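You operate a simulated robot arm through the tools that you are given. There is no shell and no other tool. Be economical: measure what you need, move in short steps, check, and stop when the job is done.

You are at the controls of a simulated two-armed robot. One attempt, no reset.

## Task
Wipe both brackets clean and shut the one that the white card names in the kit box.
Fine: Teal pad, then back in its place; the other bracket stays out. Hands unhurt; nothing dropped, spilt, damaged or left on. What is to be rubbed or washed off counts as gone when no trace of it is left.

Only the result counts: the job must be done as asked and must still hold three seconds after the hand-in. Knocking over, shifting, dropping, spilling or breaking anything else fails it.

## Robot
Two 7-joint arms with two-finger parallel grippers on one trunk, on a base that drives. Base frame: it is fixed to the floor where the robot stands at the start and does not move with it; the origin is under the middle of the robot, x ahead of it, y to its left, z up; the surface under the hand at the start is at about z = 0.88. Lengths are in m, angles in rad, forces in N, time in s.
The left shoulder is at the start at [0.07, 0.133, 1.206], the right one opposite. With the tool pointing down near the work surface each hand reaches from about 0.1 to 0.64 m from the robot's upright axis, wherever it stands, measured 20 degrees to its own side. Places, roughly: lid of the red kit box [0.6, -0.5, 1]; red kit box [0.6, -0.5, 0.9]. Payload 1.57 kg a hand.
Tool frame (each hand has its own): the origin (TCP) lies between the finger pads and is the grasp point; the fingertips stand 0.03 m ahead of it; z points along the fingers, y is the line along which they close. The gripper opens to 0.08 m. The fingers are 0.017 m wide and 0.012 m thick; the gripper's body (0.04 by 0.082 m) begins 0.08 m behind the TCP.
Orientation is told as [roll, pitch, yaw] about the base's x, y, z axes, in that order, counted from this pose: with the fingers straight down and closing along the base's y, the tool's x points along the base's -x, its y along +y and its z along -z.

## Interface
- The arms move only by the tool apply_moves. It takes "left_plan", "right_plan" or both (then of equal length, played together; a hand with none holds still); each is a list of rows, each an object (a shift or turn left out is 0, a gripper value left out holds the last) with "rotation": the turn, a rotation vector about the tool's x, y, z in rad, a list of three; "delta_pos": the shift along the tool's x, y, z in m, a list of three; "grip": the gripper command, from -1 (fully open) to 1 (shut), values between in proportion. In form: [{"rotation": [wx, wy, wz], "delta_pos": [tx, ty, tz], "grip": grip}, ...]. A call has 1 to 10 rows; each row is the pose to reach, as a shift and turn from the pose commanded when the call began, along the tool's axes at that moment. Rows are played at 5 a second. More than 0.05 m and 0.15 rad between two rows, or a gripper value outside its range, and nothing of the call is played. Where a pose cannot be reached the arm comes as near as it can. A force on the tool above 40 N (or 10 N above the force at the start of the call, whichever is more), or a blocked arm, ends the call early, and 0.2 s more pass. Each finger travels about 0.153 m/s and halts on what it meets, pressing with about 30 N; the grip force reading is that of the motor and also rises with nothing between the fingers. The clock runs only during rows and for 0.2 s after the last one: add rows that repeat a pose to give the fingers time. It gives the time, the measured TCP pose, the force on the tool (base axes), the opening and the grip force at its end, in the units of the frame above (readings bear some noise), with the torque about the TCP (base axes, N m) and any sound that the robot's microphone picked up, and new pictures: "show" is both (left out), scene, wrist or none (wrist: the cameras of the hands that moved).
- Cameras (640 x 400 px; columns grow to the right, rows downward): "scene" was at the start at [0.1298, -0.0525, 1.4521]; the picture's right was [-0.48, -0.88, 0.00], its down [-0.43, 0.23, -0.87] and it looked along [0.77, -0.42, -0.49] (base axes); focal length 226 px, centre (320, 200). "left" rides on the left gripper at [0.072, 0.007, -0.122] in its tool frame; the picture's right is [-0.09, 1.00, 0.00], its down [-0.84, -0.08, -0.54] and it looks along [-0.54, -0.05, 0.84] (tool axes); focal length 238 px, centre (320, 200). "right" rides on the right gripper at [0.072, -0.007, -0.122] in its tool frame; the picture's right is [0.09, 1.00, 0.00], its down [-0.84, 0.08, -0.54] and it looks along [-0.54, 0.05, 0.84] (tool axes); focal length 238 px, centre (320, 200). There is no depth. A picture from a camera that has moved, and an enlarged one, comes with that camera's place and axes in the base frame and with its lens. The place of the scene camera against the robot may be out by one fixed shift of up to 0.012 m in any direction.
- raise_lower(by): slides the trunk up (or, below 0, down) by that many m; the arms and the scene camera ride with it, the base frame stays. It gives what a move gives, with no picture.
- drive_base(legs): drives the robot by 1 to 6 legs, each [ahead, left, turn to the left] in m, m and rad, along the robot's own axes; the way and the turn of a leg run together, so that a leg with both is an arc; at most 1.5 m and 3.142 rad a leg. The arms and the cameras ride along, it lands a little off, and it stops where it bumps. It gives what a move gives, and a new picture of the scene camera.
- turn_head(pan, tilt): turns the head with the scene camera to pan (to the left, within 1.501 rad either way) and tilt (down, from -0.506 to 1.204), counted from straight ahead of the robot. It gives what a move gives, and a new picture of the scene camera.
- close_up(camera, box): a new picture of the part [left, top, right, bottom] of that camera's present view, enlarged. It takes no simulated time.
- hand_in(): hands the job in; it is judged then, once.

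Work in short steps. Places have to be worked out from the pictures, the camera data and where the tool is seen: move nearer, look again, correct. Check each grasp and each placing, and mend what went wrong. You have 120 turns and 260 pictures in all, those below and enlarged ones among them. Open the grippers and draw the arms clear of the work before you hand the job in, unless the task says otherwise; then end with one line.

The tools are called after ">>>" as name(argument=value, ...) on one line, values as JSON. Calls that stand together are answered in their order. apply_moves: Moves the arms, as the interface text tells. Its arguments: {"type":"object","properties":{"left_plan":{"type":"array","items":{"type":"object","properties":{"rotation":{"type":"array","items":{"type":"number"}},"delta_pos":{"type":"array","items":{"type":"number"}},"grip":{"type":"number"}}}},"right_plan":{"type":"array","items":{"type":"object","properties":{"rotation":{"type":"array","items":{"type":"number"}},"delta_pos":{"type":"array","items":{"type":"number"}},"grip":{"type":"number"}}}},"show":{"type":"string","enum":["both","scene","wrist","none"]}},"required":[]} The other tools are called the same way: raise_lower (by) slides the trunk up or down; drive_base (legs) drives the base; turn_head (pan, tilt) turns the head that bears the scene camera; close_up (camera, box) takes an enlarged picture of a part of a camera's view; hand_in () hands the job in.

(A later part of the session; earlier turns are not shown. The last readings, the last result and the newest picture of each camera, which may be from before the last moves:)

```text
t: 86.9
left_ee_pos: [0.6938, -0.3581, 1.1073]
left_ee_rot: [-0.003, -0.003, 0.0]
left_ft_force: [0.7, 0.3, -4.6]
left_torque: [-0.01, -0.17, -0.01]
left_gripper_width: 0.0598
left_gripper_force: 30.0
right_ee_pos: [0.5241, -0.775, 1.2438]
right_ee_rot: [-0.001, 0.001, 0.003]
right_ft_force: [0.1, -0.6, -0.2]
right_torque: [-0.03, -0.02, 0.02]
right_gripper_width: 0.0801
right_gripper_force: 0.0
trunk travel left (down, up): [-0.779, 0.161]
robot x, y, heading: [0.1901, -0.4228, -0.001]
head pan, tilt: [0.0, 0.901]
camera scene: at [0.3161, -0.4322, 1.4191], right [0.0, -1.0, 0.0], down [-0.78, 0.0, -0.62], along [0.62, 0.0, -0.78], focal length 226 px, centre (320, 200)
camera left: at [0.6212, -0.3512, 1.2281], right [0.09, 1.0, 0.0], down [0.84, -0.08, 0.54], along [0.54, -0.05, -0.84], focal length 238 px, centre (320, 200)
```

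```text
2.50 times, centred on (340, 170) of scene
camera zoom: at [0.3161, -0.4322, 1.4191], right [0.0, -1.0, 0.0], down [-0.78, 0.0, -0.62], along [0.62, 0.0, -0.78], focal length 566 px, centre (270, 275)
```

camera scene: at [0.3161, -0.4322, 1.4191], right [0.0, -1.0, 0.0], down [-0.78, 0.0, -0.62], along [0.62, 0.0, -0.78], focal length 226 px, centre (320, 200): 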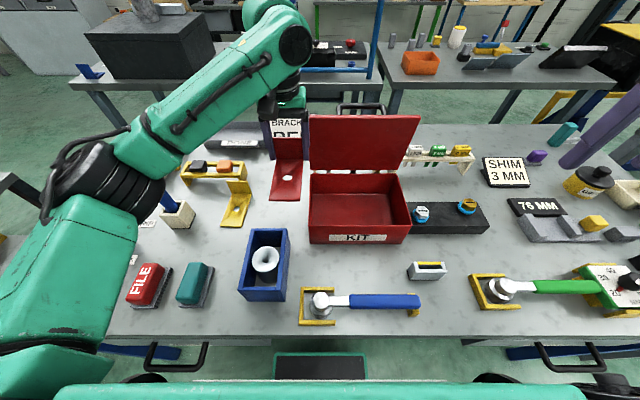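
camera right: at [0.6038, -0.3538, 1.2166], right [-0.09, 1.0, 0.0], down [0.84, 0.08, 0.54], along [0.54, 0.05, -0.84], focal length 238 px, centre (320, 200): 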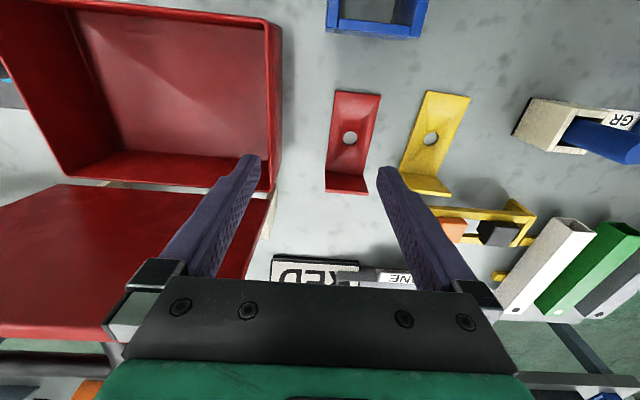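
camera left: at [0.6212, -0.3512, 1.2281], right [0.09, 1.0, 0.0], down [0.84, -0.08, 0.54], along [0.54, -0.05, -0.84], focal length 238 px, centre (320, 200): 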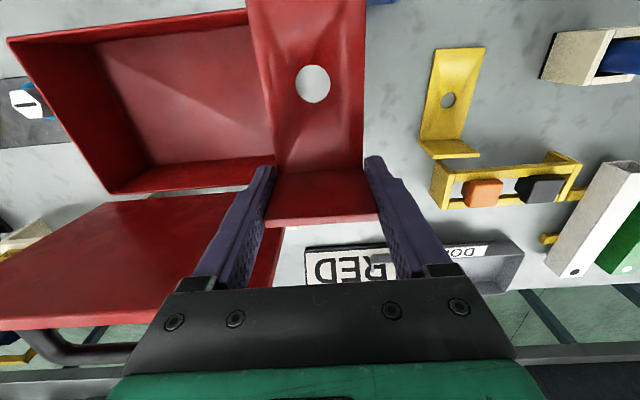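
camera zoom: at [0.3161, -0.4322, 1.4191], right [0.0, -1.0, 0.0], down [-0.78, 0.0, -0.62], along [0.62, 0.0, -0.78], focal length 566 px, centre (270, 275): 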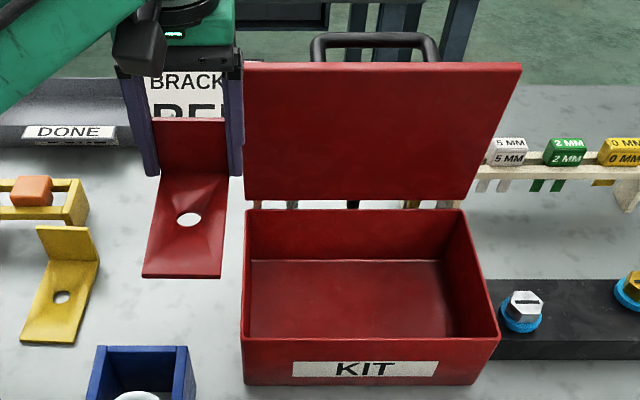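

Weighing the views, the box rim lies at z≈0.975, x 0.592–0.757, y −0.635…−0.405; the bracket (0.121 long) fits with ~1.7 cm play each way. The left hand would be near its reach, so I drive 0.12 right, which carries the bracket over the box.

>>> drive_base(legs=[[0, -0.06, 0], [0, -0.06, 0]])

>>> close_up(camera="scene", box=[200, 90, 400, 250])

>>> close_up(camera="left", box=[0, 0, 640, 400])

```text
t: 88.4
left_ee_pos: [0.6941, -0.469, 1.1059]
left_ee_rot: [-0.009, -0.001, 0.002]
left_ft_force: [0.8, 0.9, -4.2]
left_torque: [-0.08, -0.15, 0.0]
left_gripper_width: 0.0599
left_gripper_force: 30.0
right_ee_pos: [0.5267, -0.8852, 1.247]
right_ee_rot: [-0.008, 0.004, 0.003]
right_ft_force: [0.0, 1.2, -0.7]
right_torque: [-0.08, 0.01, 0.04]
right_gripper_width: 0.0802
right_gripper_force: 0.0
trunk travel left (down, up): [-0.779, 0.161]
robot x, y, heading: [0.19, -0.5436, 0.002]
head pan, tilt: [0.0, 0.901]
camera scene: at [0.3171, -0.5412, 1.419], right [0.0, -1.0, 0.01], down [-0.78, -0.01, -0.62], along [0.62, -0.01, -0.78], focal length 226 px, centre (320, 200)
```

scene: 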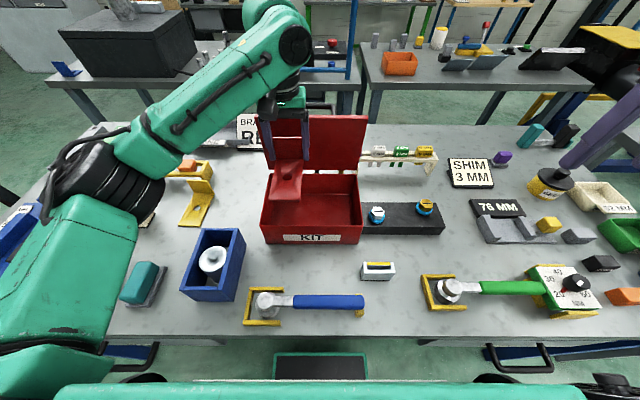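

```text
2.50 times, centred on (300, 170) of scene
camera zoom: at [0.3171, -0.5412, 1.419], right [0.0, -1.0, 0.01], down [-0.78, -0.01, -0.62], along [0.62, -0.01, -0.78], focal length 566 px, centre (370, 275)
```

zoom: 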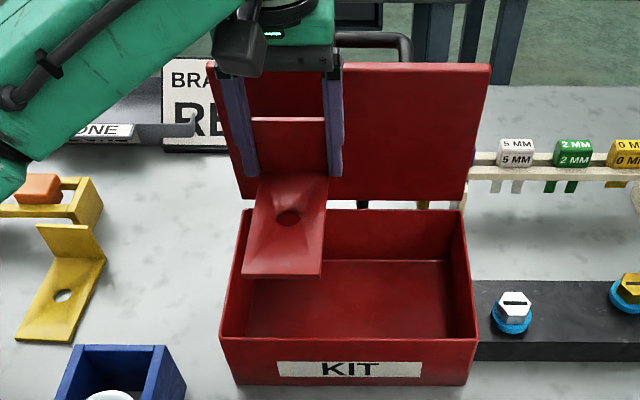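

```text
1.00 times, centred on (320, 200) of left (not enlarged: the box is as wide or as high as the picture)
camera zoom: at [0.6223, -0.4606, 1.2271], right [0.09, 1.0, -0.01], down [0.84, -0.07, 0.54], along [0.54, -0.06, -0.84], focal length 238 px, centre (320, 200)
```

zoom: 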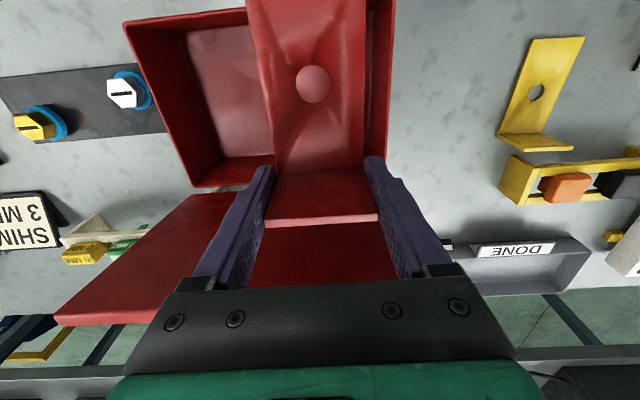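

The box spans x≈0.593–0.752 from here too. I shift to x≈0.724, y≈−0.52 and lower to z≈1.04, then look.

>>> apply_moves(left_plan=[{"delta_pos": [-0.005, -0.025, 0.0]}, {"delta_pos": [-0.01, -0.05, 0.0]}, {"delta_pos": [-0.02, -0.05, 0.02]}, {"delta_pos": [-0.03, -0.05, 0.04]}, {"delta_pos": [-0.03, -0.05, 0.065]}, {"delta_pos": [-0.03, -0.05, 0.065]}])

>>> close_up(camera="scene", box=[220, 110, 400, 250])

```text
t: 89.5
left_ee_pos: [0.7242, -0.5265, 1.0672]
left_ee_rot: [-0.003, -0.028, -0.002]
left_ft_force: [-3.2, -2.1, 6.0]
left_torque: [0.31, -0.78, -0.02]
left_gripper_width: 0.0599
left_gripper_force: 29.6
right_ee_pos: [0.5223, -0.8942, 1.2445]
right_ee_rot: [0.0, -0.001, 0.004]
right_ft_force: [0.2, -0.2, 0.5]
right_torque: [-0.02, 0.01, -0.02]
right_gripper_width: 0.0798
right_gripper_force: 0.0
trunk travel left (down, up): [-0.779, 0.161]
robot x, y, heading: [0.1883, -0.5398, 0.002]
head pan, tilt: [0.0, 0.901]
stopped in row 5 (left hand): the force on the tool passed its limit at 55 N (the readings are from after the stop); the commanded pose is now the measured one
camera scene: at [0.3124, -0.5526, 1.4195], right [0.0, -1.0, 0.0], down [-0.78, 0.0, -0.62], along [0.62, 0.0, -0.78], focal length 226 px, centre (320, 200)
camera left: at [0.6485, -0.5192, 1.1864], right [0.09, 1.0, 0.0], down [0.82, -0.07, 0.57], along [0.56, -0.05, -0.82], focal length 238 px, centre (320, 200)
```

scene: 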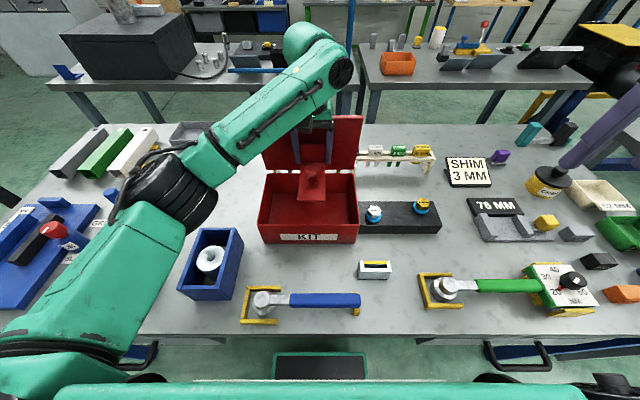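
left: 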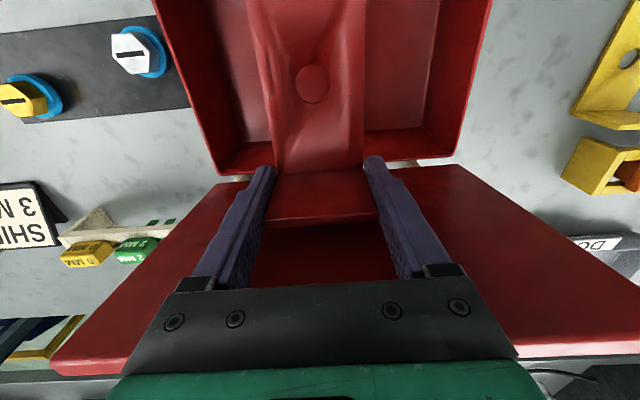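

```text
2.86 times, centred on (310, 180) of scene
camera zoom: at [0.3124, -0.5526, 1.4195], right [0.0, -1.0, 0.0], down [-0.78, 0.0, -0.62], along [0.62, 0.0, -0.78], focal length 647 px, centre (349, 257)
```

zoom: 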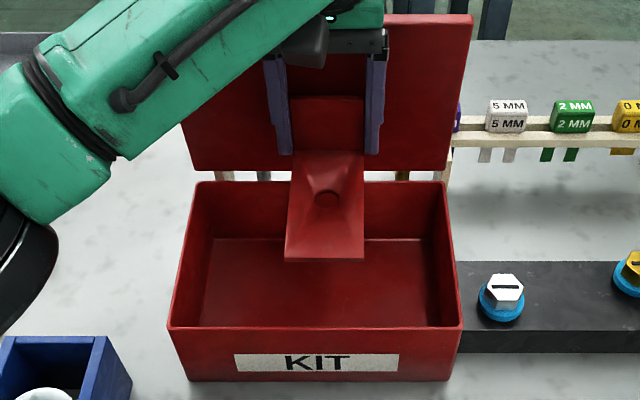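

The hand's flange met the lid's upper edge, so the bracket must go in turned by 90°, farther forward. I back off upward and to the left, then drive right to give the left arm room to turn.

>>> apply_moves(left_plan=[{"delta_pos": [0.02, 0, -0.02]}, {"delta_pos": [0.045, 0, -0.045]}, {"delta_pos": [0.06, 0.02, -0.065]}, {"delta_pos": [0.06, 0.06, -0.065]}, {"delta_pos": [0.06, 0.1, -0.065]}, {"delta_pos": [0.06, 0.14, -0.065]}, {"delta_pos": [0.06, 0.14, -0.065]}])

```text
t: 91.2
left_ee_pos: [0.6665, -0.3842, 1.1283]
left_ee_rot: [-0.004, -0.021, 0.002]
left_ft_force: [-0.2, -0.1, -4.9]
left_torque: [0.02, -0.17, 0.0]
left_gripper_width: 0.06
left_gripper_force: 30.5
right_ee_pos: [0.5262, -0.895, 1.2435]
right_ee_rot: [0.0, 0.002, 0.004]
right_ft_force: [0.6, -1.4, 0.0]
right_torque: [0.01, 0.02, 0.0]
right_gripper_width: 0.0801
right_gripper_force: 0.1
trunk travel left (down, up): [-0.779, 0.161]
robot x, y, heading: [0.191, -0.5448, 0.0]
head pan, tilt: [0.0, 0.901]
camera scene: at [0.3175, -0.5527, 1.419], right [0.0, -1.0, 0.0], down [-0.78, 0.0, -0.62], along [0.62, 0.0, -0.78], focal length 226 px, centre (320, 200)
camera left: at [0.5909, -0.3781, 1.2479], right [0.09, 1.0, 0.0], down [0.82, -0.07, 0.56], along [0.56, -0.05, -0.83], focal length 238 px, centre (320, 200)
```

scene: 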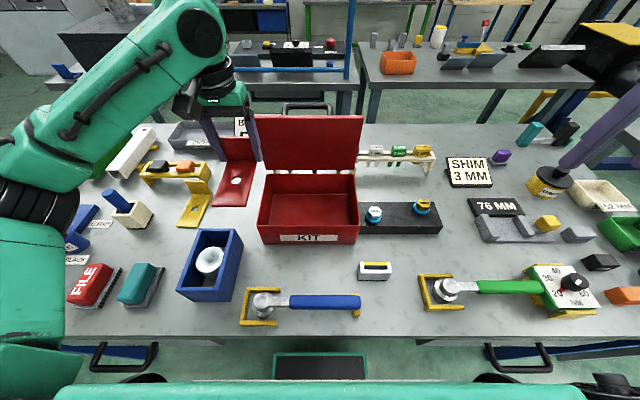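
left: 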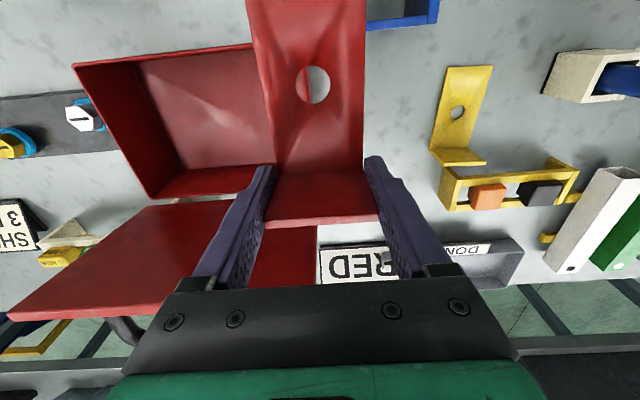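

Now I turn the left hand by −90° (bracket base swinging towards +y) at this height.

>>> apply_moves(left_plan=[{"delta_pos": [0.01, 0, -0.01], "rotation": [0, 0, 0.145]}, {"delta_pos": [0.02, 0, -0.02], "rotation": [0, 0, 0.29]}, {"delta_pos": [0.02, 0, -0.02], "rotation": [0, 0, 0.435]}, {"delta_pos": [0.02, 0, -0.02], "rotation": [0, 0, 0.58]}, {"delta_pos": [0.02, 0, -0.02], "rotation": [0, 0, 0.725]}, {"delta_pos": [0.02, 0, -0.02], "rotation": [0, 0, 0.87]}, {"delta_pos": [0.02, 0, -0.02], "rotation": [0, 0, 1.015]}, {"delta_pos": [0.02, 0, -0.02], "rotation": [0, 0, 1.16]}, {"delta_pos": [0.02, 0, -0.02], "rotation": [0, 0, 1.305]}, {"delta_pos": [0.02, 0, -0.02], "rotation": [0, 0, 1.45]}], show="scene")

```text
t: 93.3
left_ee_pos: [0.6463, -0.3846, 1.148]
left_ee_rot: [0.024, -0.008, -1.45]
left_ft_force: [0.3, -0.7, -5.2]
left_torque: [-0.16, -0.04, -0.02]
left_gripper_width: 0.0598
left_gripper_force: 29.8
right_ee_pos: [0.5263, -0.8937, 1.2436]
right_ee_rot: [-0.001, 0.003, 0.004]
right_ft_force: [0.6, -0.2, 0.2]
right_torque: [-0.03, 0.01, 0.02]
right_gripper_width: 0.08
right_gripper_force: 0.1
trunk travel left (down, up): [-0.779, 0.161]
robot x, y, heading: [0.1896, -0.5423, 0.004]
head pan, tilt: [0.0, 0.901]
camera scene: at [0.3171, -0.5521, 1.419], right [0.0, -1.0, 0.0], down [-0.78, 0.0, -0.62], along [0.62, 0.0, -0.78], focal length 226 px, centre (320, 200)
```

scene: 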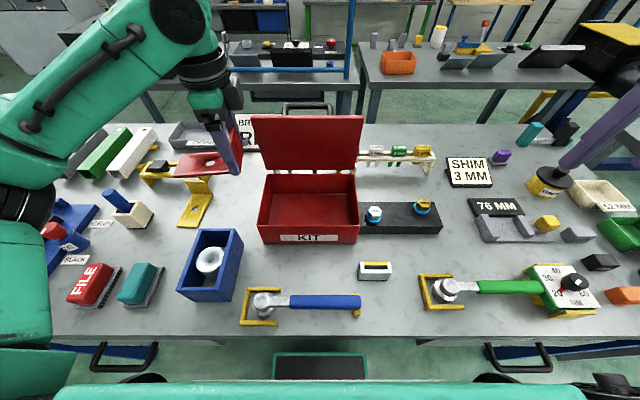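

The turn worked. I finish it (0.12 rad more) and drive 0.185 right, carrying the bracket over the box.

>>> apply_moves(left_plan=[{"rotation": [0, 0, 0.12]}, {"rotation": [0, 0, 0.12]}], show="none")

>>> drive_base(legs=[[0, -0.09, 0], [0, -0.095, 0]])

>>> close_up(camera="left", box=[0, 0, 640, 400])

```text
t: 94.0
left_ee_pos: [0.6455, -0.3867, 1.1472]
left_ee_rot: [0.025, -0.003, -1.57]
left_ft_force: [-0.5, -0.3, -5.0]
left_torque: [-0.2, 0.0, -0.02]
left_gripper_width: 0.0599
left_gripper_force: 29.8
right_ee_pos: [0.5269, -0.8958, 1.243]
right_ee_rot: [-0.002, 0.002, 0.005]
right_ft_force: [0.0, 0.7, 0.4]
right_torque: [-0.03, 0.0, -0.02]
right_gripper_width: 0.0798
right_gripper_force: 0.1
trunk travel left (down, up): [-0.779, 0.161]
robot x, y, heading: [0.1888, -0.54, 0.003]
head pan, tilt: [0.0, 0.901]
```

```text
t: 95.8
left_ee_pos: [0.6459, -0.5654, 1.1468]
left_ee_rot: [0.023, -0.007, -1.565]
left_ft_force: [0.0, 0.3, -4.8]
left_torque: [-0.17, 0.01, 0.0]
left_gripper_width: 0.0599
left_gripper_force: 29.8
right_ee_pos: [0.5287, -1.0717, 1.2455]
right_ee_rot: [-0.004, 0.002, 0.007]
right_ft_force: [-0.6, -1.0, -0.9]
right_torque: [-0.02, 0.02, 0.01]
right_gripper_width: 0.0801
right_gripper_force: 0.2
trunk travel left (down, up): [-0.779, 0.161]
robot x, y, heading: [0.1849, -0.7283, 0.005]
head pan, tilt: [0.0, 0.901]
camera scene: at [0.3174, -0.7306, 1.4191], right [0.01, -1.0, 0.0], down [-0.78, -0.01, -0.62], along [0.62, 0.0, -0.78], focal length 226 px, centre (320, 200)
```

scene: 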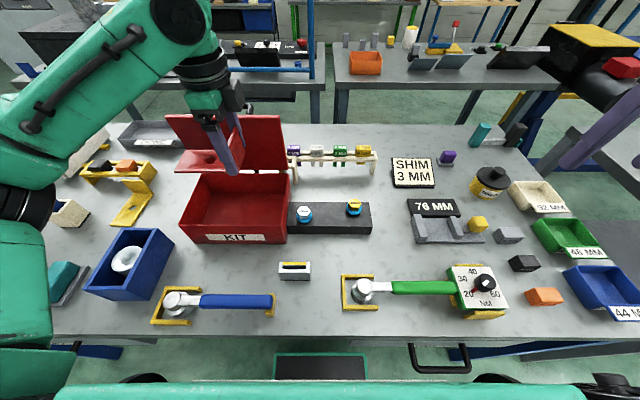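

```text
1.00 times, centred on (320, 200) of left (not enlarged: the box is as wide or as high as the picture)
camera zoom: at [0.648, -0.4913, 1.2674], right [1.0, -0.09, 0.02], down [-0.08, -0.83, 0.55], along [-0.03, -0.55, -0.84], focal length 238 px, centre (320, 200)
```

zoom: 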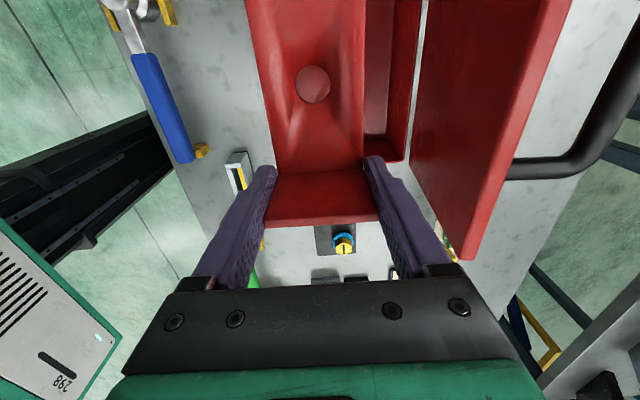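

The view confirms the far-right rim corner at ≈[0.754,−0.628]. I shift to x=0.675, y=−0.571 and lower to z≈1.02.

>>> apply_moves(left_plan=[{"delta_pos": [-0.005, 0.015, 0.01]}, {"delta_pos": [-0.005, 0.029, 0.03]}, {"delta_pos": [-0.005, 0.029, 0.06]}, {"delta_pos": [-0.005, 0.029, 0.09]}, {"delta_pos": [-0.005, 0.029, 0.11]}, {"delta_pos": [-0.005, 0.029, 0.125]}, {"delta_pos": [-0.005, 0.029, 0.125]}])

>>> close_up(camera="scene", box=[150, 90, 330, 250])

```text
t: 97.4
left_ee_pos: [0.6767, -0.5736, 1.023]
left_ee_rot: [0.024, -0.004, -1.565]
left_ft_force: [0.4, 0.0, -5.0]
left_torque: [-0.19, 0.03, 0.02]
left_gripper_width: 0.0597
left_gripper_force: 29.8
right_ee_pos: [0.5275, -1.0761, 1.244]
right_ee_rot: [0.0, 0.001, 0.007]
right_ft_force: [0.4, -0.7, 0.3]
right_torque: [0.0, -0.02, -0.02]
right_gripper_width: 0.08
right_gripper_force: 0.1
trunk travel left (down, up): [-0.779, 0.161]
robot x, y, heading: [0.1878, -0.7255, 0.008]
head pan, tilt: [0.0, 0.901]
camera scene: at [0.3175, -0.7343, 1.419], right [0.0, -1.0, 0.0], down [-0.78, 0.0, -0.62], along [0.62, 0.0, -0.78], focal length 226 px, centre (320, 200)
camera left: at [0.6795, -0.5004, 1.144], right [1.0, -0.09, 0.02], down [-0.08, -0.84, 0.54], along [-0.03, -0.54, -0.84], focal length 238 px, centre (320, 200)
```

scene: 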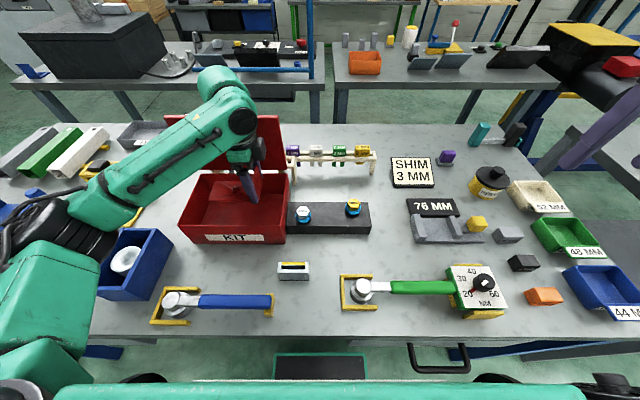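
left: 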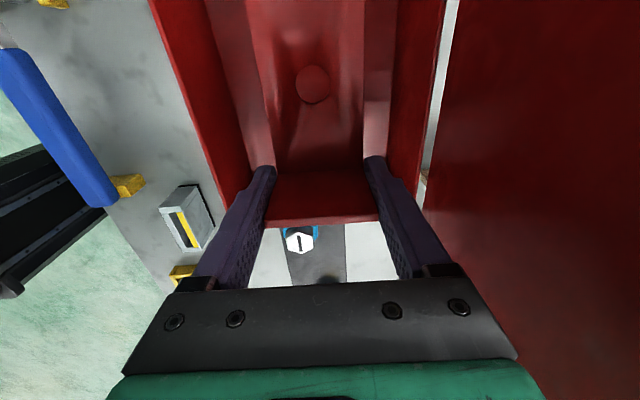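

```text
2.50 times, centred on (240, 170) of scene
camera zoom: at [0.3175, -0.7343, 1.419], right [0.0, -1.0, 0.0], down [-0.78, 0.0, -0.62], along [0.62, 0.0, -0.78], focal length 566 px, centre (520, 275)
```

zoom: 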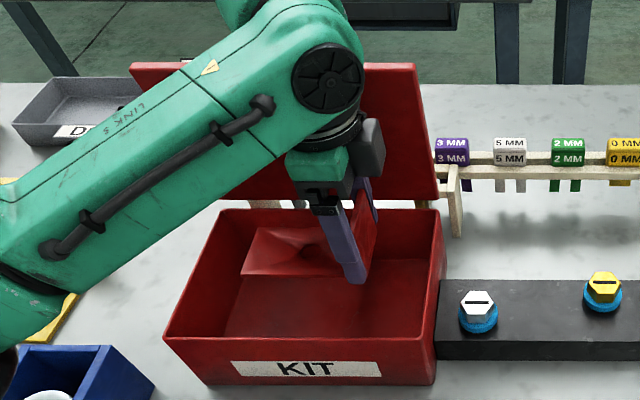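

The bracket is within the walls. I lower to z≈0.94, then slowly to contact.

>>> apply_moves(left_plan=[{"delta_pos": [0, 0, 0.02]}, {"delta_pos": [0, 0, 0.04]}, {"delta_pos": [0, 0, 0.06]}, {"delta_pos": [0, 0, 0.075]}, {"delta_pos": [0, 0, 0.085]}, {"delta_pos": [0, 0, 0.09]}, {"delta_pos": [0, 0, 0.09]}])

>>> close_up(camera="scene", box=[150, 90, 330, 250])

```text
t: 99.0
left_ee_pos: [0.6792, -0.5731, 0.9325]
left_ee_rot: [0.022, -0.003, -1.564]
left_ft_force: [0.1, 0.4, -4.0]
left_torque: [-0.13, 0.01, 0.01]
left_gripper_width: 0.06
left_gripper_force: 30.5
right_ee_pos: [0.5272, -1.0772, 1.2442]
right_ee_rot: [0.0, 0.001, 0.008]
right_ft_force: [-0.6, 0.3, 0.6]
right_torque: [0.02, 0.0, 0.01]
right_gripper_width: 0.0801
right_gripper_force: 0.0
trunk travel left (down, up): [-0.779, 0.161]
robot x, y, heading: [0.1902, -0.7263, 0.003]
head pan, tilt: [0.0, 0.901]
camera scene: at [0.3175, -0.7345, 1.419], right [0.0, -1.0, 0.0], down [-0.78, 0.0, -0.62], along [0.62, 0.0, -0.78], focal length 226 px, centre (320, 200)
camera left: at [0.6821, -0.501, 1.053], right [1.0, -0.09, 0.02], down [-0.08, -0.84, 0.54], along [-0.03, -0.54, -0.84], focal length 238 px, centre (320, 200)
```

scene: 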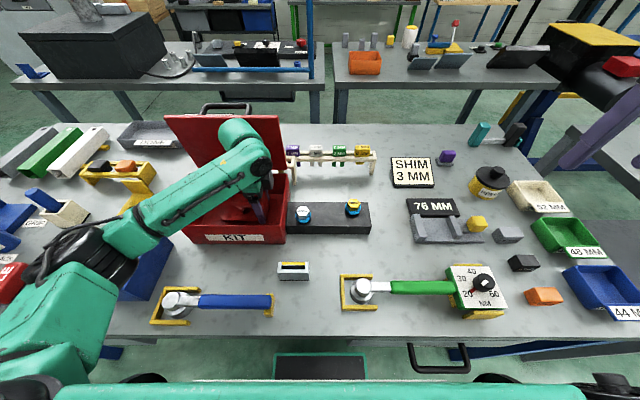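
left: 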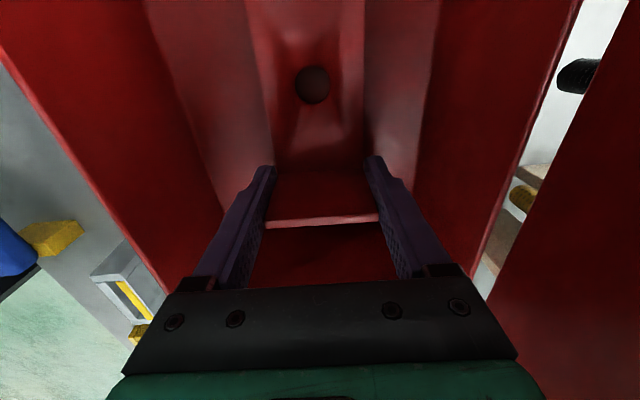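

```text
2.50 times, centred on (240, 170) of scene
camera zoom: at [0.3175, -0.7345, 1.419], right [0.0, -1.0, 0.0], down [-0.78, 0.0, -0.62], along [0.62, 0.0, -0.78], focal length 566 px, centre (520, 275)
```

zoom: 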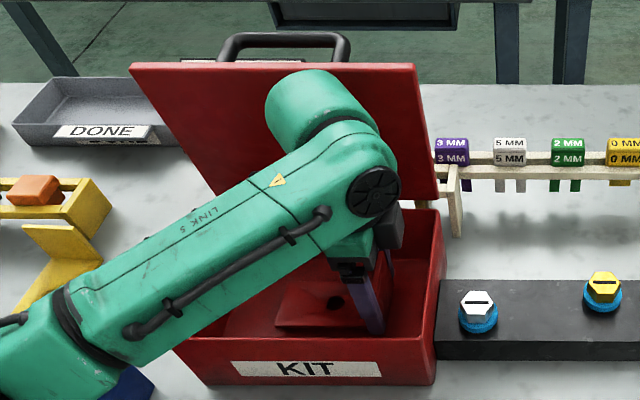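

Inside the box, no contact yet. I lower the last ~1.5 cm in small steps.

>>> apply_moves(left_plan=[{"delta_pos": [0, 0, 0.004]}, {"delta_pos": [0, 0, 0.007]}, {"delta_pos": [0, 0, 0.009]}, {"delta_pos": [0, 0, 0.009]}], show="none")

```text
t: 100.0
left_ee_pos: [0.679, -0.5721, 0.9234]
left_ee_rot: [0.024, -0.004, -1.564]
left_ft_force: [0.6, 0.1, -4.7]
left_torque: [-0.17, -0.03, -0.02]
left_gripper_width: 0.0601
left_gripper_force: 30.6
right_ee_pos: [0.5274, -1.0765, 1.2444]
right_ee_rot: [-0.002, 0.003, 0.007]
right_ft_force: [0.2, 0.5, 0.3]
right_torque: [-0.01, -0.01, -0.01]
right_gripper_width: 0.0801
right_gripper_force: 0.0
trunk travel left (down, up): [-0.779, 0.161]
robot x, y, heading: [0.1932, -0.7223, -0.0]
head pan, tilt: [0.0, 0.901]
```

No contact yet at bottom ≈0.887; I continue by 4 mm.

>>> apply_moves(left_plan=[{"delta_pos": [0, 0, 0.002]}, {"delta_pos": [0, 0, 0.004]}, {"delta_pos": [0, 0, 0.004]}], show="none")

```text
t: 100.8
left_ee_pos: [0.6795, -0.5717, 0.9219]
left_ee_rot: [0.031, -0.003, -1.565]
left_ft_force: [4.4, 4.7, 17.8]
left_torque: [0.82, 0.49, -0.42]
left_gripper_width: 0.06
left_gripper_force: 30.2
right_ee_pos: [0.5258, -1.0761, 1.2447]
right_ee_rot: [-0.001, 0.0, 0.008]
right_ft_force: [-0.1, -0.4, -0.3]
right_torque: [-0.02, 0.01, -0.02]
right_gripper_width: 0.0803
right_gripper_force: 0.1
trunk travel left (down, up): [-0.779, 0.161]
robot x, y, heading: [0.1911, -0.727, 0.002]
head pan, tilt: [0.0, 0.901]
```

Contact (~22 N). I ease up 1.5 mm, open slowly, and rise.

>>> apply_moves(left_plan=[{"delta_pos": [0, 0, -0.0015]}, {"delta_pos": [0, 0, -0.0015], "grip": -0.3}, {"delta_pos": [0, 0, -0.0015], "grip": -0.8}, {"delta_pos": [0, 0, -0.0015], "grip": -0.9}, {"delta_pos": [0, 0, -0.0015], "grip": -0.9}, {"delta_pos": [0, 0, -0.03]}, {"delta_pos": [0, 0, -0.06]}, {"delta_pos": [0, 0, -0.1]}, {"delta_pos": [0, 0, -0.145]}, {"delta_pos": [0, 0, -0.185]}])

>>> close_up(camera="left", box=[160, 0, 480, 200])

```text
t: 103.0
left_ee_pos: [0.6757, -0.5705, 1.1069]
left_ee_rot: [0.023, -0.004, -1.564]
left_ft_force: [-0.2, 0.0, 0.4]
left_torque: [-0.02, 0.02, 0.01]
left_gripper_width: 0.076
left_gripper_force: 0.0
right_ee_pos: [0.5265, -1.0769, 1.2436]
right_ee_rot: [0.0, 0.0, 0.007]
right_ft_force: [-0.1, 0.3, 0.4]
right_torque: [0.02, 0.01, 0.06]
right_gripper_width: 0.0802
right_gripper_force: 0.1
trunk travel left (down, up): [-0.779, 0.161]
robot x, y, heading: [0.1903, -0.7251, 0.004]
head pan, tilt: [0.0, 0.901]
camera scene: at [0.3157, -0.7352, 1.4192], right [0.0, -1.0, 0.0], down [-0.78, 0.0, -0.62], along [0.62, 0.0, -0.78], focal length 226 px, centre (320, 200)
camera left: at [0.6789, -0.4993, 1.2295], right [1.0, -0.09, 0.02], down [-0.08, -0.84, 0.54], along [-0.03, -0.54, -0.84], focal length 238 px, centre (320, 200)
```

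scene: 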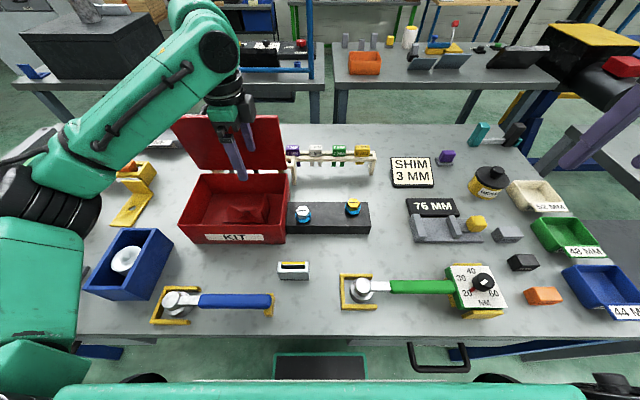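
left: 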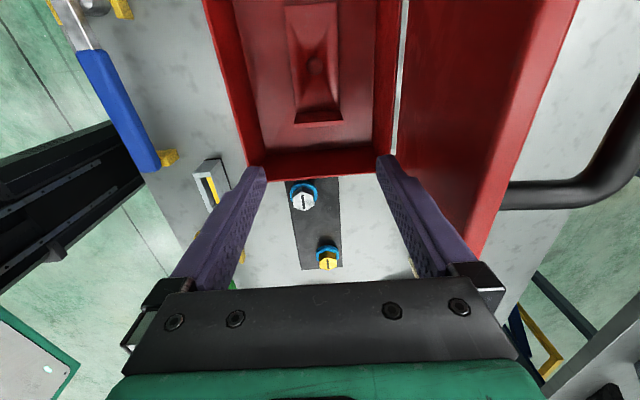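

```text
2.00 times, centred on (320, 100) of left
camera zoom: at [0.6789, -0.4993, 1.2295], right [1.0, -0.09, 0.02], down [-0.08, -0.84, 0.54], along [-0.03, -0.54, -0.84], focal length 477 px, centre (320, 400)
```

zoom: 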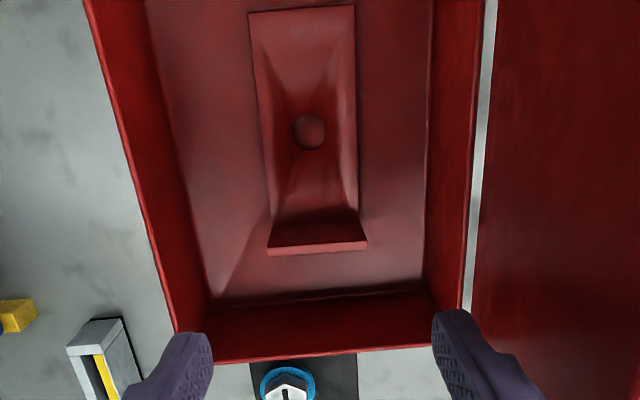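

The bracket lies flat in the box. To shut the lid I mirror the opening with the left hand: first raise and tilt it, then drive 0.07 right for reach.

>>> apply_moves(left_plan=[{"delta_pos": [0, 0, -0.04]}, {"delta_pos": [0, 0, -0.08]}, {"delta_pos": [0, 0, -0.12], "rotation": [-0.1, 0, 0]}, {"delta_pos": [0, 0.01, -0.15], "rotation": [-0.2, 0, 0]}, {"delta_pos": [0, 0.02, -0.15], "rotation": [-0.3, 0, 0]}, {"delta_pos": [0, 0.03, -0.15], "rotation": [-0.4, 0, 0]}, {"delta_pos": [0, 0.03, -0.15], "rotation": [-0.4, 0, 0]}], show="none")

>>> drive_base(legs=[[0, -0.07, 0]])

>>> close_up(camera="left", box=[0, 0, 640, 400])

```text
t: 104.6
left_ee_pos: [0.7001, -0.5701, 1.2571]
left_ee_rot: [0.426, -0.003, -1.565]
left_ft_force: [-0.6, 0.1, 0.2]
left_torque: [0.0, -0.01, -0.01]
left_gripper_width: 0.0765
left_gripper_force: 0.1
right_ee_pos: [0.5257, -1.0765, 1.2443]
right_ee_rot: [-0.001, 0.0, 0.008]
right_ft_force: [-0.6, 0.2, -0.1]
right_torque: [0.03, -0.04, -0.01]
right_gripper_width: 0.08
right_gripper_force: 0.1
trunk travel left (down, up): [-0.779, 0.161]
robot x, y, heading: [0.1889, -0.7245, 0.004]
head pan, tilt: [0.0, 0.901]
```

```text
t: 105.6
left_ee_pos: [0.6999, -0.6326, 1.2544]
left_ee_rot: [0.424, -0.009, -1.562]
left_ft_force: [-0.2, -0.1, -0.8]
left_torque: [-0.07, 0.01, -0.04]
left_gripper_width: 0.076
left_gripper_force: 0.1
right_ee_pos: [0.527, -1.1384, 1.2463]
right_ee_rot: [-0.005, 0.0, 0.009]
right_ft_force: [-0.4, -0.2, 0.5]
right_torque: [-0.04, 0.0, 0.01]
right_gripper_width: 0.0803
right_gripper_force: 0.1
trunk travel left (down, up): [-0.779, 0.161]
robot x, y, heading: [0.1885, -0.7962, 0.003]
head pan, tilt: [0.0, 0.901]
camera scene: at [0.3168, -0.7961, 1.4191], right [0.01, -1.0, 0.01], down [-0.78, -0.01, -0.62], along [0.62, 0.0, -0.78], focal length 226 px, centre (320, 200)
```

scene: 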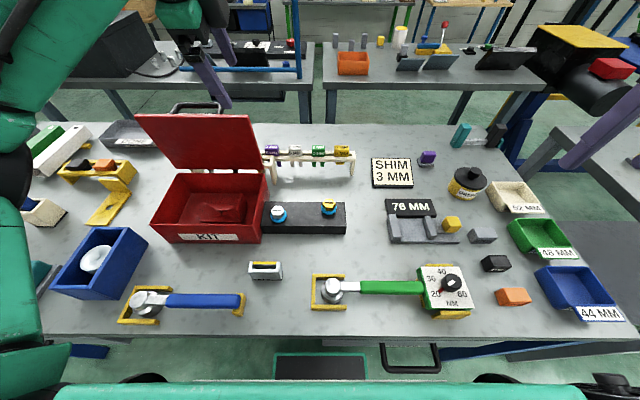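

```text
1.00 times, centred on (320, 200) of left (not enlarged: the box is as wide or as high as the picture)
camera zoom: at [0.6553, -0.5599, 1.3677], right [0.91, -0.08, 0.41], down [-0.29, -0.84, 0.47], along [0.31, -0.54, -0.78], focal length 238 px, centre (320, 200)
```

zoom: 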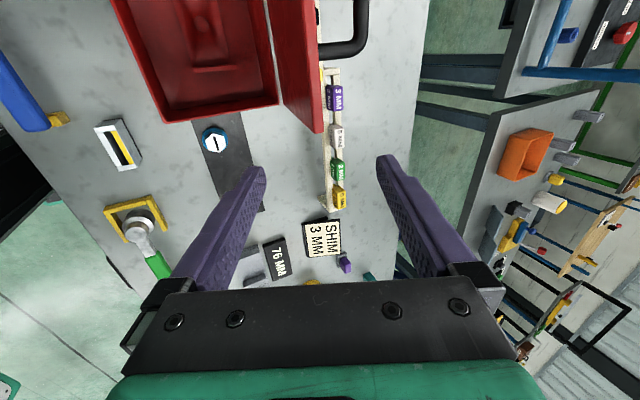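

The bar lies at about x≈0.805, z≈1.136. I bring the hand over it, still some 10 cm back along the finger axis.

>>> apply_moves(left_plan=[{"delta_pos": [0.04, 0.0, 0.0]}, {"delta_pos": [0.08, 0.0, 0.0]}, {"delta_pos": [0.113, 0.015, 0.01]}, {"delta_pos": [0.113, 0.03, 0.025]}, {"delta_pos": [0.113, 0.049, 0.042]}, {"delta_pos": [0.113, 0.049, 0.042]}], show="wrist")

```text
t: 107.0
left_ee_pos: [0.7592, -0.526, 1.2381]
left_ee_rot: [0.425, -0.004, -1.562]
left_ft_force: [-1.1, -0.3, -0.4]
left_torque: [0.0, 0.04, -0.01]
left_gripper_width: 0.0757
left_gripper_force: 0.1
right_ee_pos: [0.5269, -1.145, 1.2447]
right_ee_rot: [-0.001, 0.0, 0.009]
right_ft_force: [-0.6, 0.1, 0.7]
right_torque: [0.04, -0.01, -0.01]
right_gripper_width: 0.08
right_gripper_force: 0.0
trunk travel left (down, up): [-0.779, 0.161]
robot x, y, heading: [0.1935, -0.792, 0.002]
head pan, tilt: [0.0, 0.901]
camera left: at [0.7151, -0.4538, 1.3513], right [0.91, -0.08, 0.41], down [-0.29, -0.84, 0.46], along [0.31, -0.54, -0.78], focal length 238 px, centre (320, 200)
```

left: 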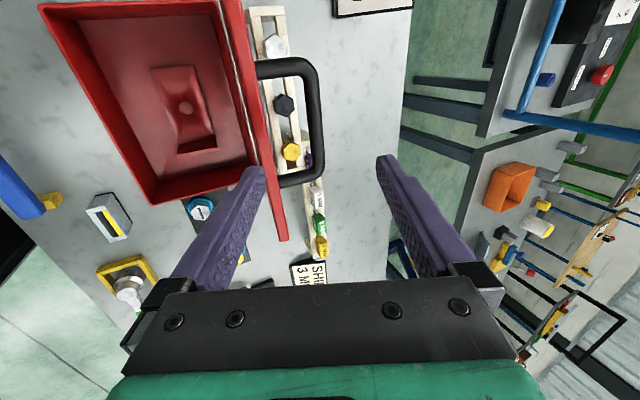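

The bar's middle is at ≈[0.8025,−0.514]. I narrow the fingers to 3 cm and go down along the axis, stopping short to check.

>>> apply_moves(left_plan=[{"delta_pos": [0.01, -0.0026, 0.0], "grip": 0.25}, {"delta_pos": [0.01, -0.0026, 0.02]}, {"delta_pos": [0.01, -0.0026, 0.04]}, {"delta_pos": [0.01, -0.0026, 0.055]}, {"delta_pos": [0.01, -0.0026, 0.055]}], show="wrist")

>>> close_up(camera="left", box=[200, 40, 440, 260])

```text
t: 108.2
left_ee_pos: [0.7815, -0.5159, 1.1839]
left_ee_rot: [0.425, -0.005, -1.562]
left_ft_force: [-0.3, -0.1, -0.2]
left_torque: [-0.01, -0.01, -0.02]
left_gripper_width: 0.0299
left_gripper_force: 0.1
right_ee_pos: [0.5274, -1.1452, 1.2435]
right_ee_rot: [0.0, -0.001, 0.009]
right_ft_force: [-0.2, -1.1, 0.1]
right_torque: [-0.04, -0.01, 0.0]
right_gripper_width: 0.0801
right_gripper_force: 0.1
trunk travel left (down, up): [-0.779, 0.161]
robot x, y, heading: [0.1907, -0.797, 0.003]
head pan, tilt: [0.0, 0.901]
camera left: at [0.7361, -0.4438, 1.2978], right [0.91, -0.08, 0.41], down [-0.29, -0.84, 0.47], along [0.31, -0.54, -0.78], focal length 238 px, centre (320, 200)
```

left: 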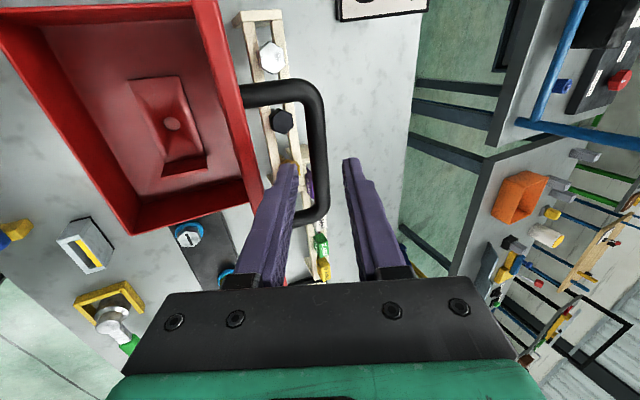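

```text
1.82 times, centred on (320, 150) of left
camera zoom: at [0.7361, -0.4438, 1.2978], right [0.91, -0.08, 0.41], down [-0.29, -0.84, 0.47], along [0.31, -0.54, -0.78], focal length 433 px, centre (320, 291)
```

zoom: 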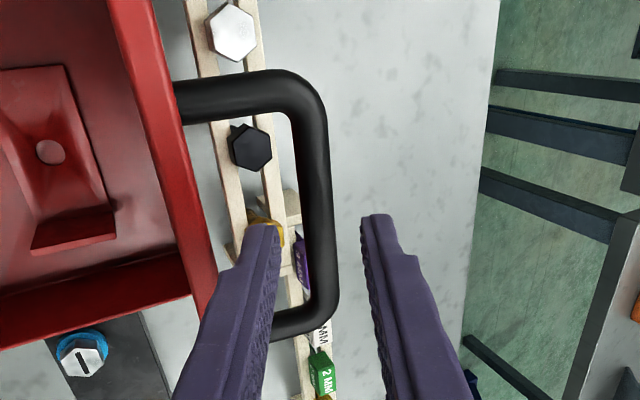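

The bar lies between the fingertips, clear of the lid. I go the remaining 4.7 cm and close.

>>> apply_moves(left_plan=[{"delta_pos": [0, 0, 0.015]}, {"delta_pos": [0, 0, 0.03]}, {"delta_pos": [0, 0, 0.046]}, {"delta_pos": [0, 0, 0.046], "grip": 0.6}, {"delta_pos": [0, 0, 0.046], "grip": 1}, {"delta_pos": [0, 0, 0.046], "grip": 1}], show="wrist")

```text
t: 109.6
left_ee_pos: [0.8005, -0.5138, 1.1441]
left_ee_rot: [0.422, -0.002, -1.562]
left_ft_force: [-1.8, -0.5, 0.0]
left_torque: [0.41, 0.05, -0.27]
left_gripper_width: 0.0136
left_gripper_force: 29.7
right_ee_pos: [0.529, -1.1451, 1.2445]
right_ee_rot: [0.0, 0.0, 0.009]
right_ft_force: [-0.2, -0.1, -0.3]
right_torque: [0.01, -0.03, 0.0]
right_gripper_width: 0.08
right_gripper_force: 0.0
trunk travel left (down, up): [-0.779, 0.161]
robot x, y, heading: [0.1912, -0.7975, 0.005]
head pan, tilt: [0.0, 0.901]
camera left: at [0.7559, -0.4427, 1.2549], right [0.91, -0.08, 0.41], down [-0.29, -0.84, 0.47], along [0.3, -0.54, -0.79], focal length 238 px, centre (320, 200)
```

left: 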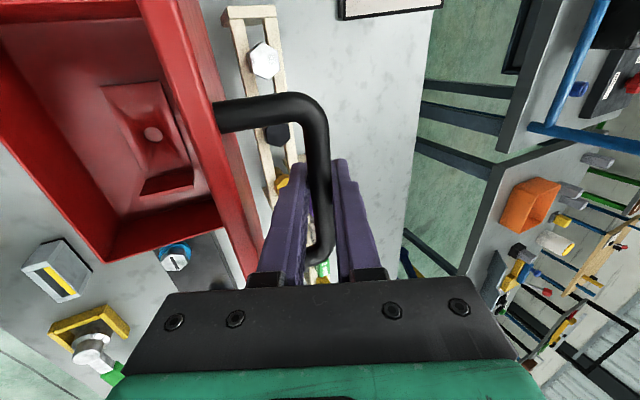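

The bar is gripped. I draw the lid forward along the arc to about 55° open while turning the tool back upright.

>>> apply_moves(left_plan=[{"delta_pos": [0, -0.007, -0.0065], "rotation": [0.05, 0, 0]}, {"delta_pos": [0, -0.0147, -0.0122], "rotation": [0.105, 0, 0]}, {"delta_pos": [0, -0.026, -0.0195], "rotation": [0.158, 0, 0]}, {"delta_pos": [0, -0.0381, -0.0255], "rotation": [0.21, 0, 0]}, {"delta_pos": [0, -0.0505, -0.0305], "rotation": [0.265, 0, 0]}, {"delta_pos": [0, -0.0633, -0.0345], "rotation": [0.32, 0, 0]}, {"delta_pos": [0, -0.0765, -0.037], "rotation": [0.37, 0, 0]}, {"delta_pos": [0, -0.09, -0.0386], "rotation": [0.42, 0, 0]}, {"delta_pos": [0, -0.09, -0.0386], "rotation": [0.42, 0, 0]}])

```text
t: 111.6
left_ee_pos: [0.7034, -0.5149, 1.1411]
left_ee_rot: [0.002, -0.005, -1.561]
left_ft_force: [1.4, 6.8, 0.6]
left_torque: [0.15, -0.12, -0.37]
left_gripper_width: 0.0139
left_gripper_force: 29.8
right_ee_pos: [0.5282, -1.1417, 1.2441]
right_ee_rot: [-0.002, 0.001, 0.009]
right_ft_force: [0.7, -0.3, -1.2]
right_torque: [-0.04, 0.05, 0.03]
right_gripper_width: 0.0801
right_gripper_force: 0.0
trunk travel left (down, up): [-0.779, 0.161]
robot x, y, heading: [0.193, -0.7955, 0.001]
head pan, tilt: [0.0, 0.901]
camera scene: at [0.3174, -0.8009, 1.4191], right [0.01, -1.0, 0.0], down [-0.78, -0.01, -0.62], along [0.62, 0.0, -0.78], focal length 226 px, centre (320, 200)
camera left: at [0.7079, -0.4427, 1.2621], right [1.0, -0.08, 0.0], down [-0.07, -0.83, 0.55], along [-0.04, -0.54, -0.84], focal length 238 px, centre (320, 200)
```

scene: 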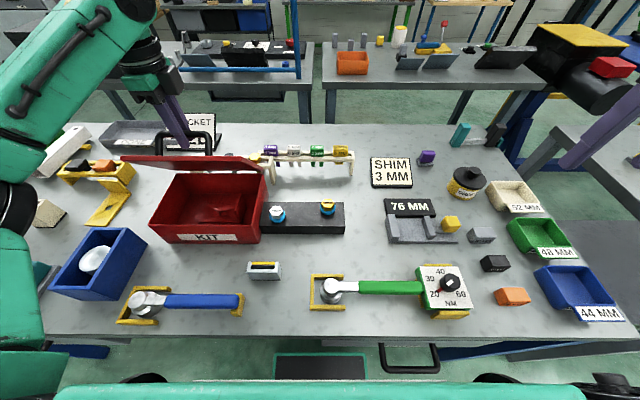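
left: 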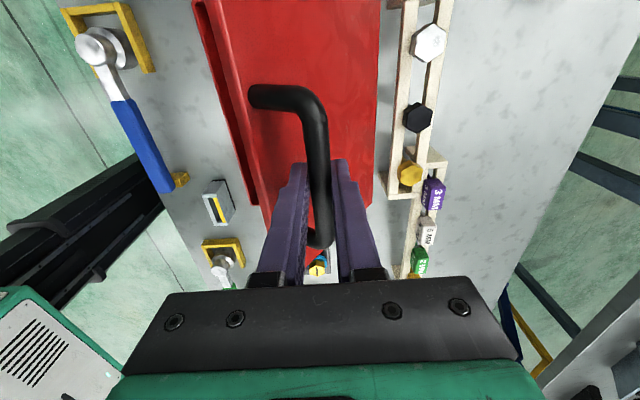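

The lid follows smoothly. I continue down the arc to about 10° open.

>>> apply_moves(left_plan=[{"delta_pos": [0, -0.0132, 0.0045]}, {"delta_pos": [0, -0.026, 0.0104]}, {"delta_pos": [0, -0.0376, 0.0178]}, {"delta_pos": [0, -0.0486, 0.0263]}, {"delta_pos": [0, -0.0586, 0.0356]}, {"delta_pos": [0, -0.068, 0.046]}, {"delta_pos": [0, -0.0764, 0.057]}, {"delta_pos": [0, -0.084, 0.0686]}, {"delta_pos": [0, -0.084, 0.0686]}])

```text
t: 113.6
left_ee_pos: [0.6205, -0.5153, 1.0731]
left_ee_rot: [0.004, -0.006, -1.562]
left_ft_force: [-1.7, 3.4, 0.1]
left_torque: [-0.19, -0.1, -0.19]
left_gripper_width: 0.0136
left_gripper_force: 30.3
right_ee_pos: [0.5268, -1.1439, 1.2447]
right_ee_rot: [-0.002, 0.0, 0.008]
right_ft_force: [-0.1, -0.3, 0.3]
right_torque: [0.0, -0.03, 0.0]
right_gripper_width: 0.0802
right_gripper_force: 0.2
trunk travel left (down, up): [-0.779, 0.161]
robot x, y, heading: [0.1904, -0.7958, 0.001]
head pan, tilt: [0.0, 0.901]
camera scene: at [0.3163, -0.8023, 1.4192], right [0.01, -1.0, 0.0], down [-0.78, -0.01, -0.62], along [0.62, 0.0, -0.78], focal length 226 px, centre (320, 200)
camera left: at [0.6245, -0.4436, 1.1939], right [1.0, -0.08, 0.0], down [-0.07, -0.83, 0.55], along [-0.04, -0.54, -0.84], focal length 238 px, centre (320, 200)
```

scene: 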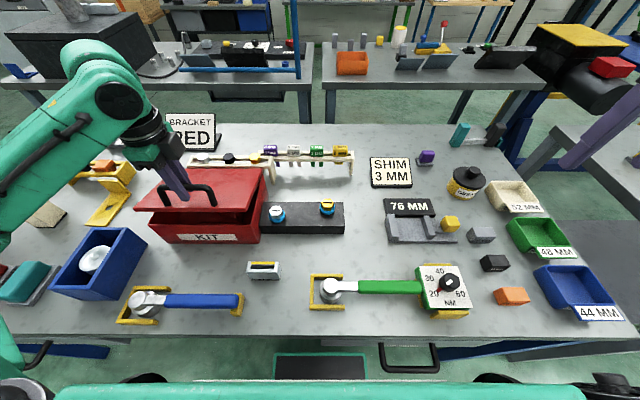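
left: 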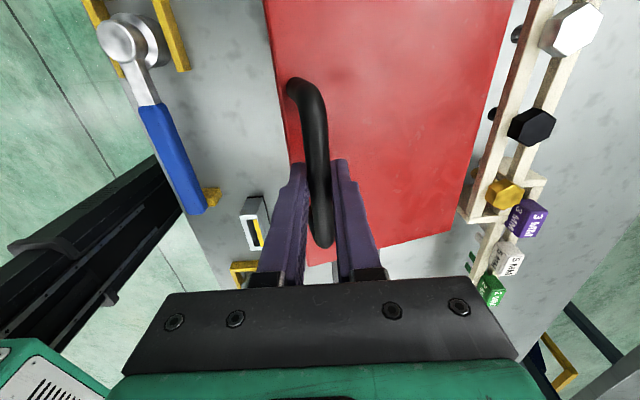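

Almost shut. I lower the last ~2.5 cm slowly until the lid rests on the rim.

>>> apply_moves(left_plan=[{"delta_pos": [0, -0.0035, 0.0065]}, {"delta_pos": [0, -0.0064, 0.0123]}, {"delta_pos": [0, -0.009, 0.0185]}, {"delta_pos": [0, -0.0112, 0.023]}, {"delta_pos": [0, -0.012, 0.026]}, {"delta_pos": [0, -0.012, 0.026]}])

>>> close_up(camera="scene", box=[120, 140, 300, 260])

```text
t: 115.0
left_ee_pos: [0.6059, -0.5162, 1.0469]
left_ee_rot: [0.007, -0.002, -1.56]
left_ft_force: [-3.4, 6.2, 0.9]
left_torque: [0.25, -0.07, -0.14]
left_gripper_width: 0.0136
left_gripper_force: 29.8
right_ee_pos: [0.5256, -1.1422, 1.2441]
right_ee_rot: [-0.002, 0.0, 0.008]
right_ft_force: [-0.3, -0.7, 0.6]
right_torque: [0.0, 0.0, 0.0]
right_gripper_width: 0.0803
right_gripper_force: 0.1
trunk travel left (down, up): [-0.779, 0.161]
robot x, y, heading: [0.1932, -0.7946, 0.006]
head pan, tilt: [0.0, 0.901]
camera scene: at [0.3155, -0.8014, 1.4192], right [0.01, -1.0, 0.0], down [-0.78, -0.01, -0.62], along [0.62, 0.0, -0.78], focal length 226 px, centre (320, 200)
camera left: at [0.6111, -0.4438, 1.1678], right [1.0, -0.08, 0.0], down [-0.07, -0.84, 0.55], along [-0.04, -0.54, -0.84], focal length 238 px, centre (320, 200)
```

scene: 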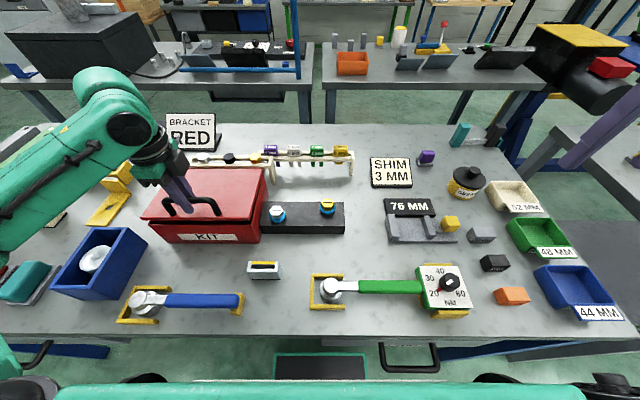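
left: 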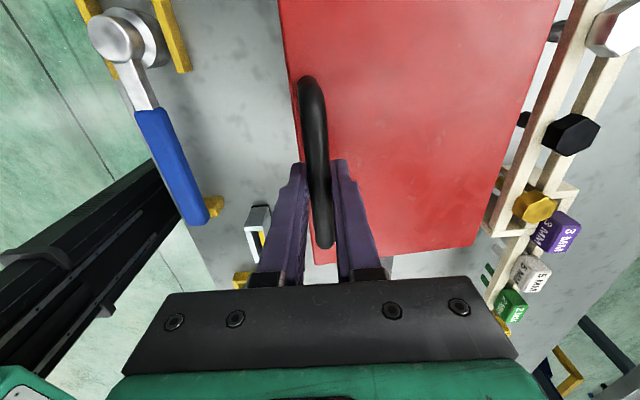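

```text
3.33 times, centred on (210, 200) of scene
camera zoom: at [0.3155, -0.8014, 1.4192], right [0.01, -1.0, 0.0], down [-0.78, -0.01, -0.62], along [0.62, 0.0, -0.78], focal length 755 px, centre (687, 200)
```

zoom: 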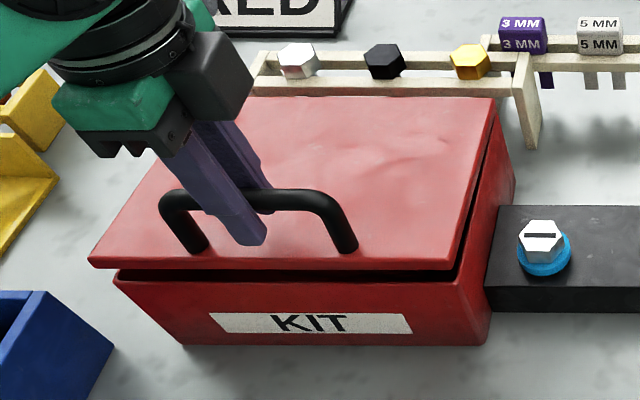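

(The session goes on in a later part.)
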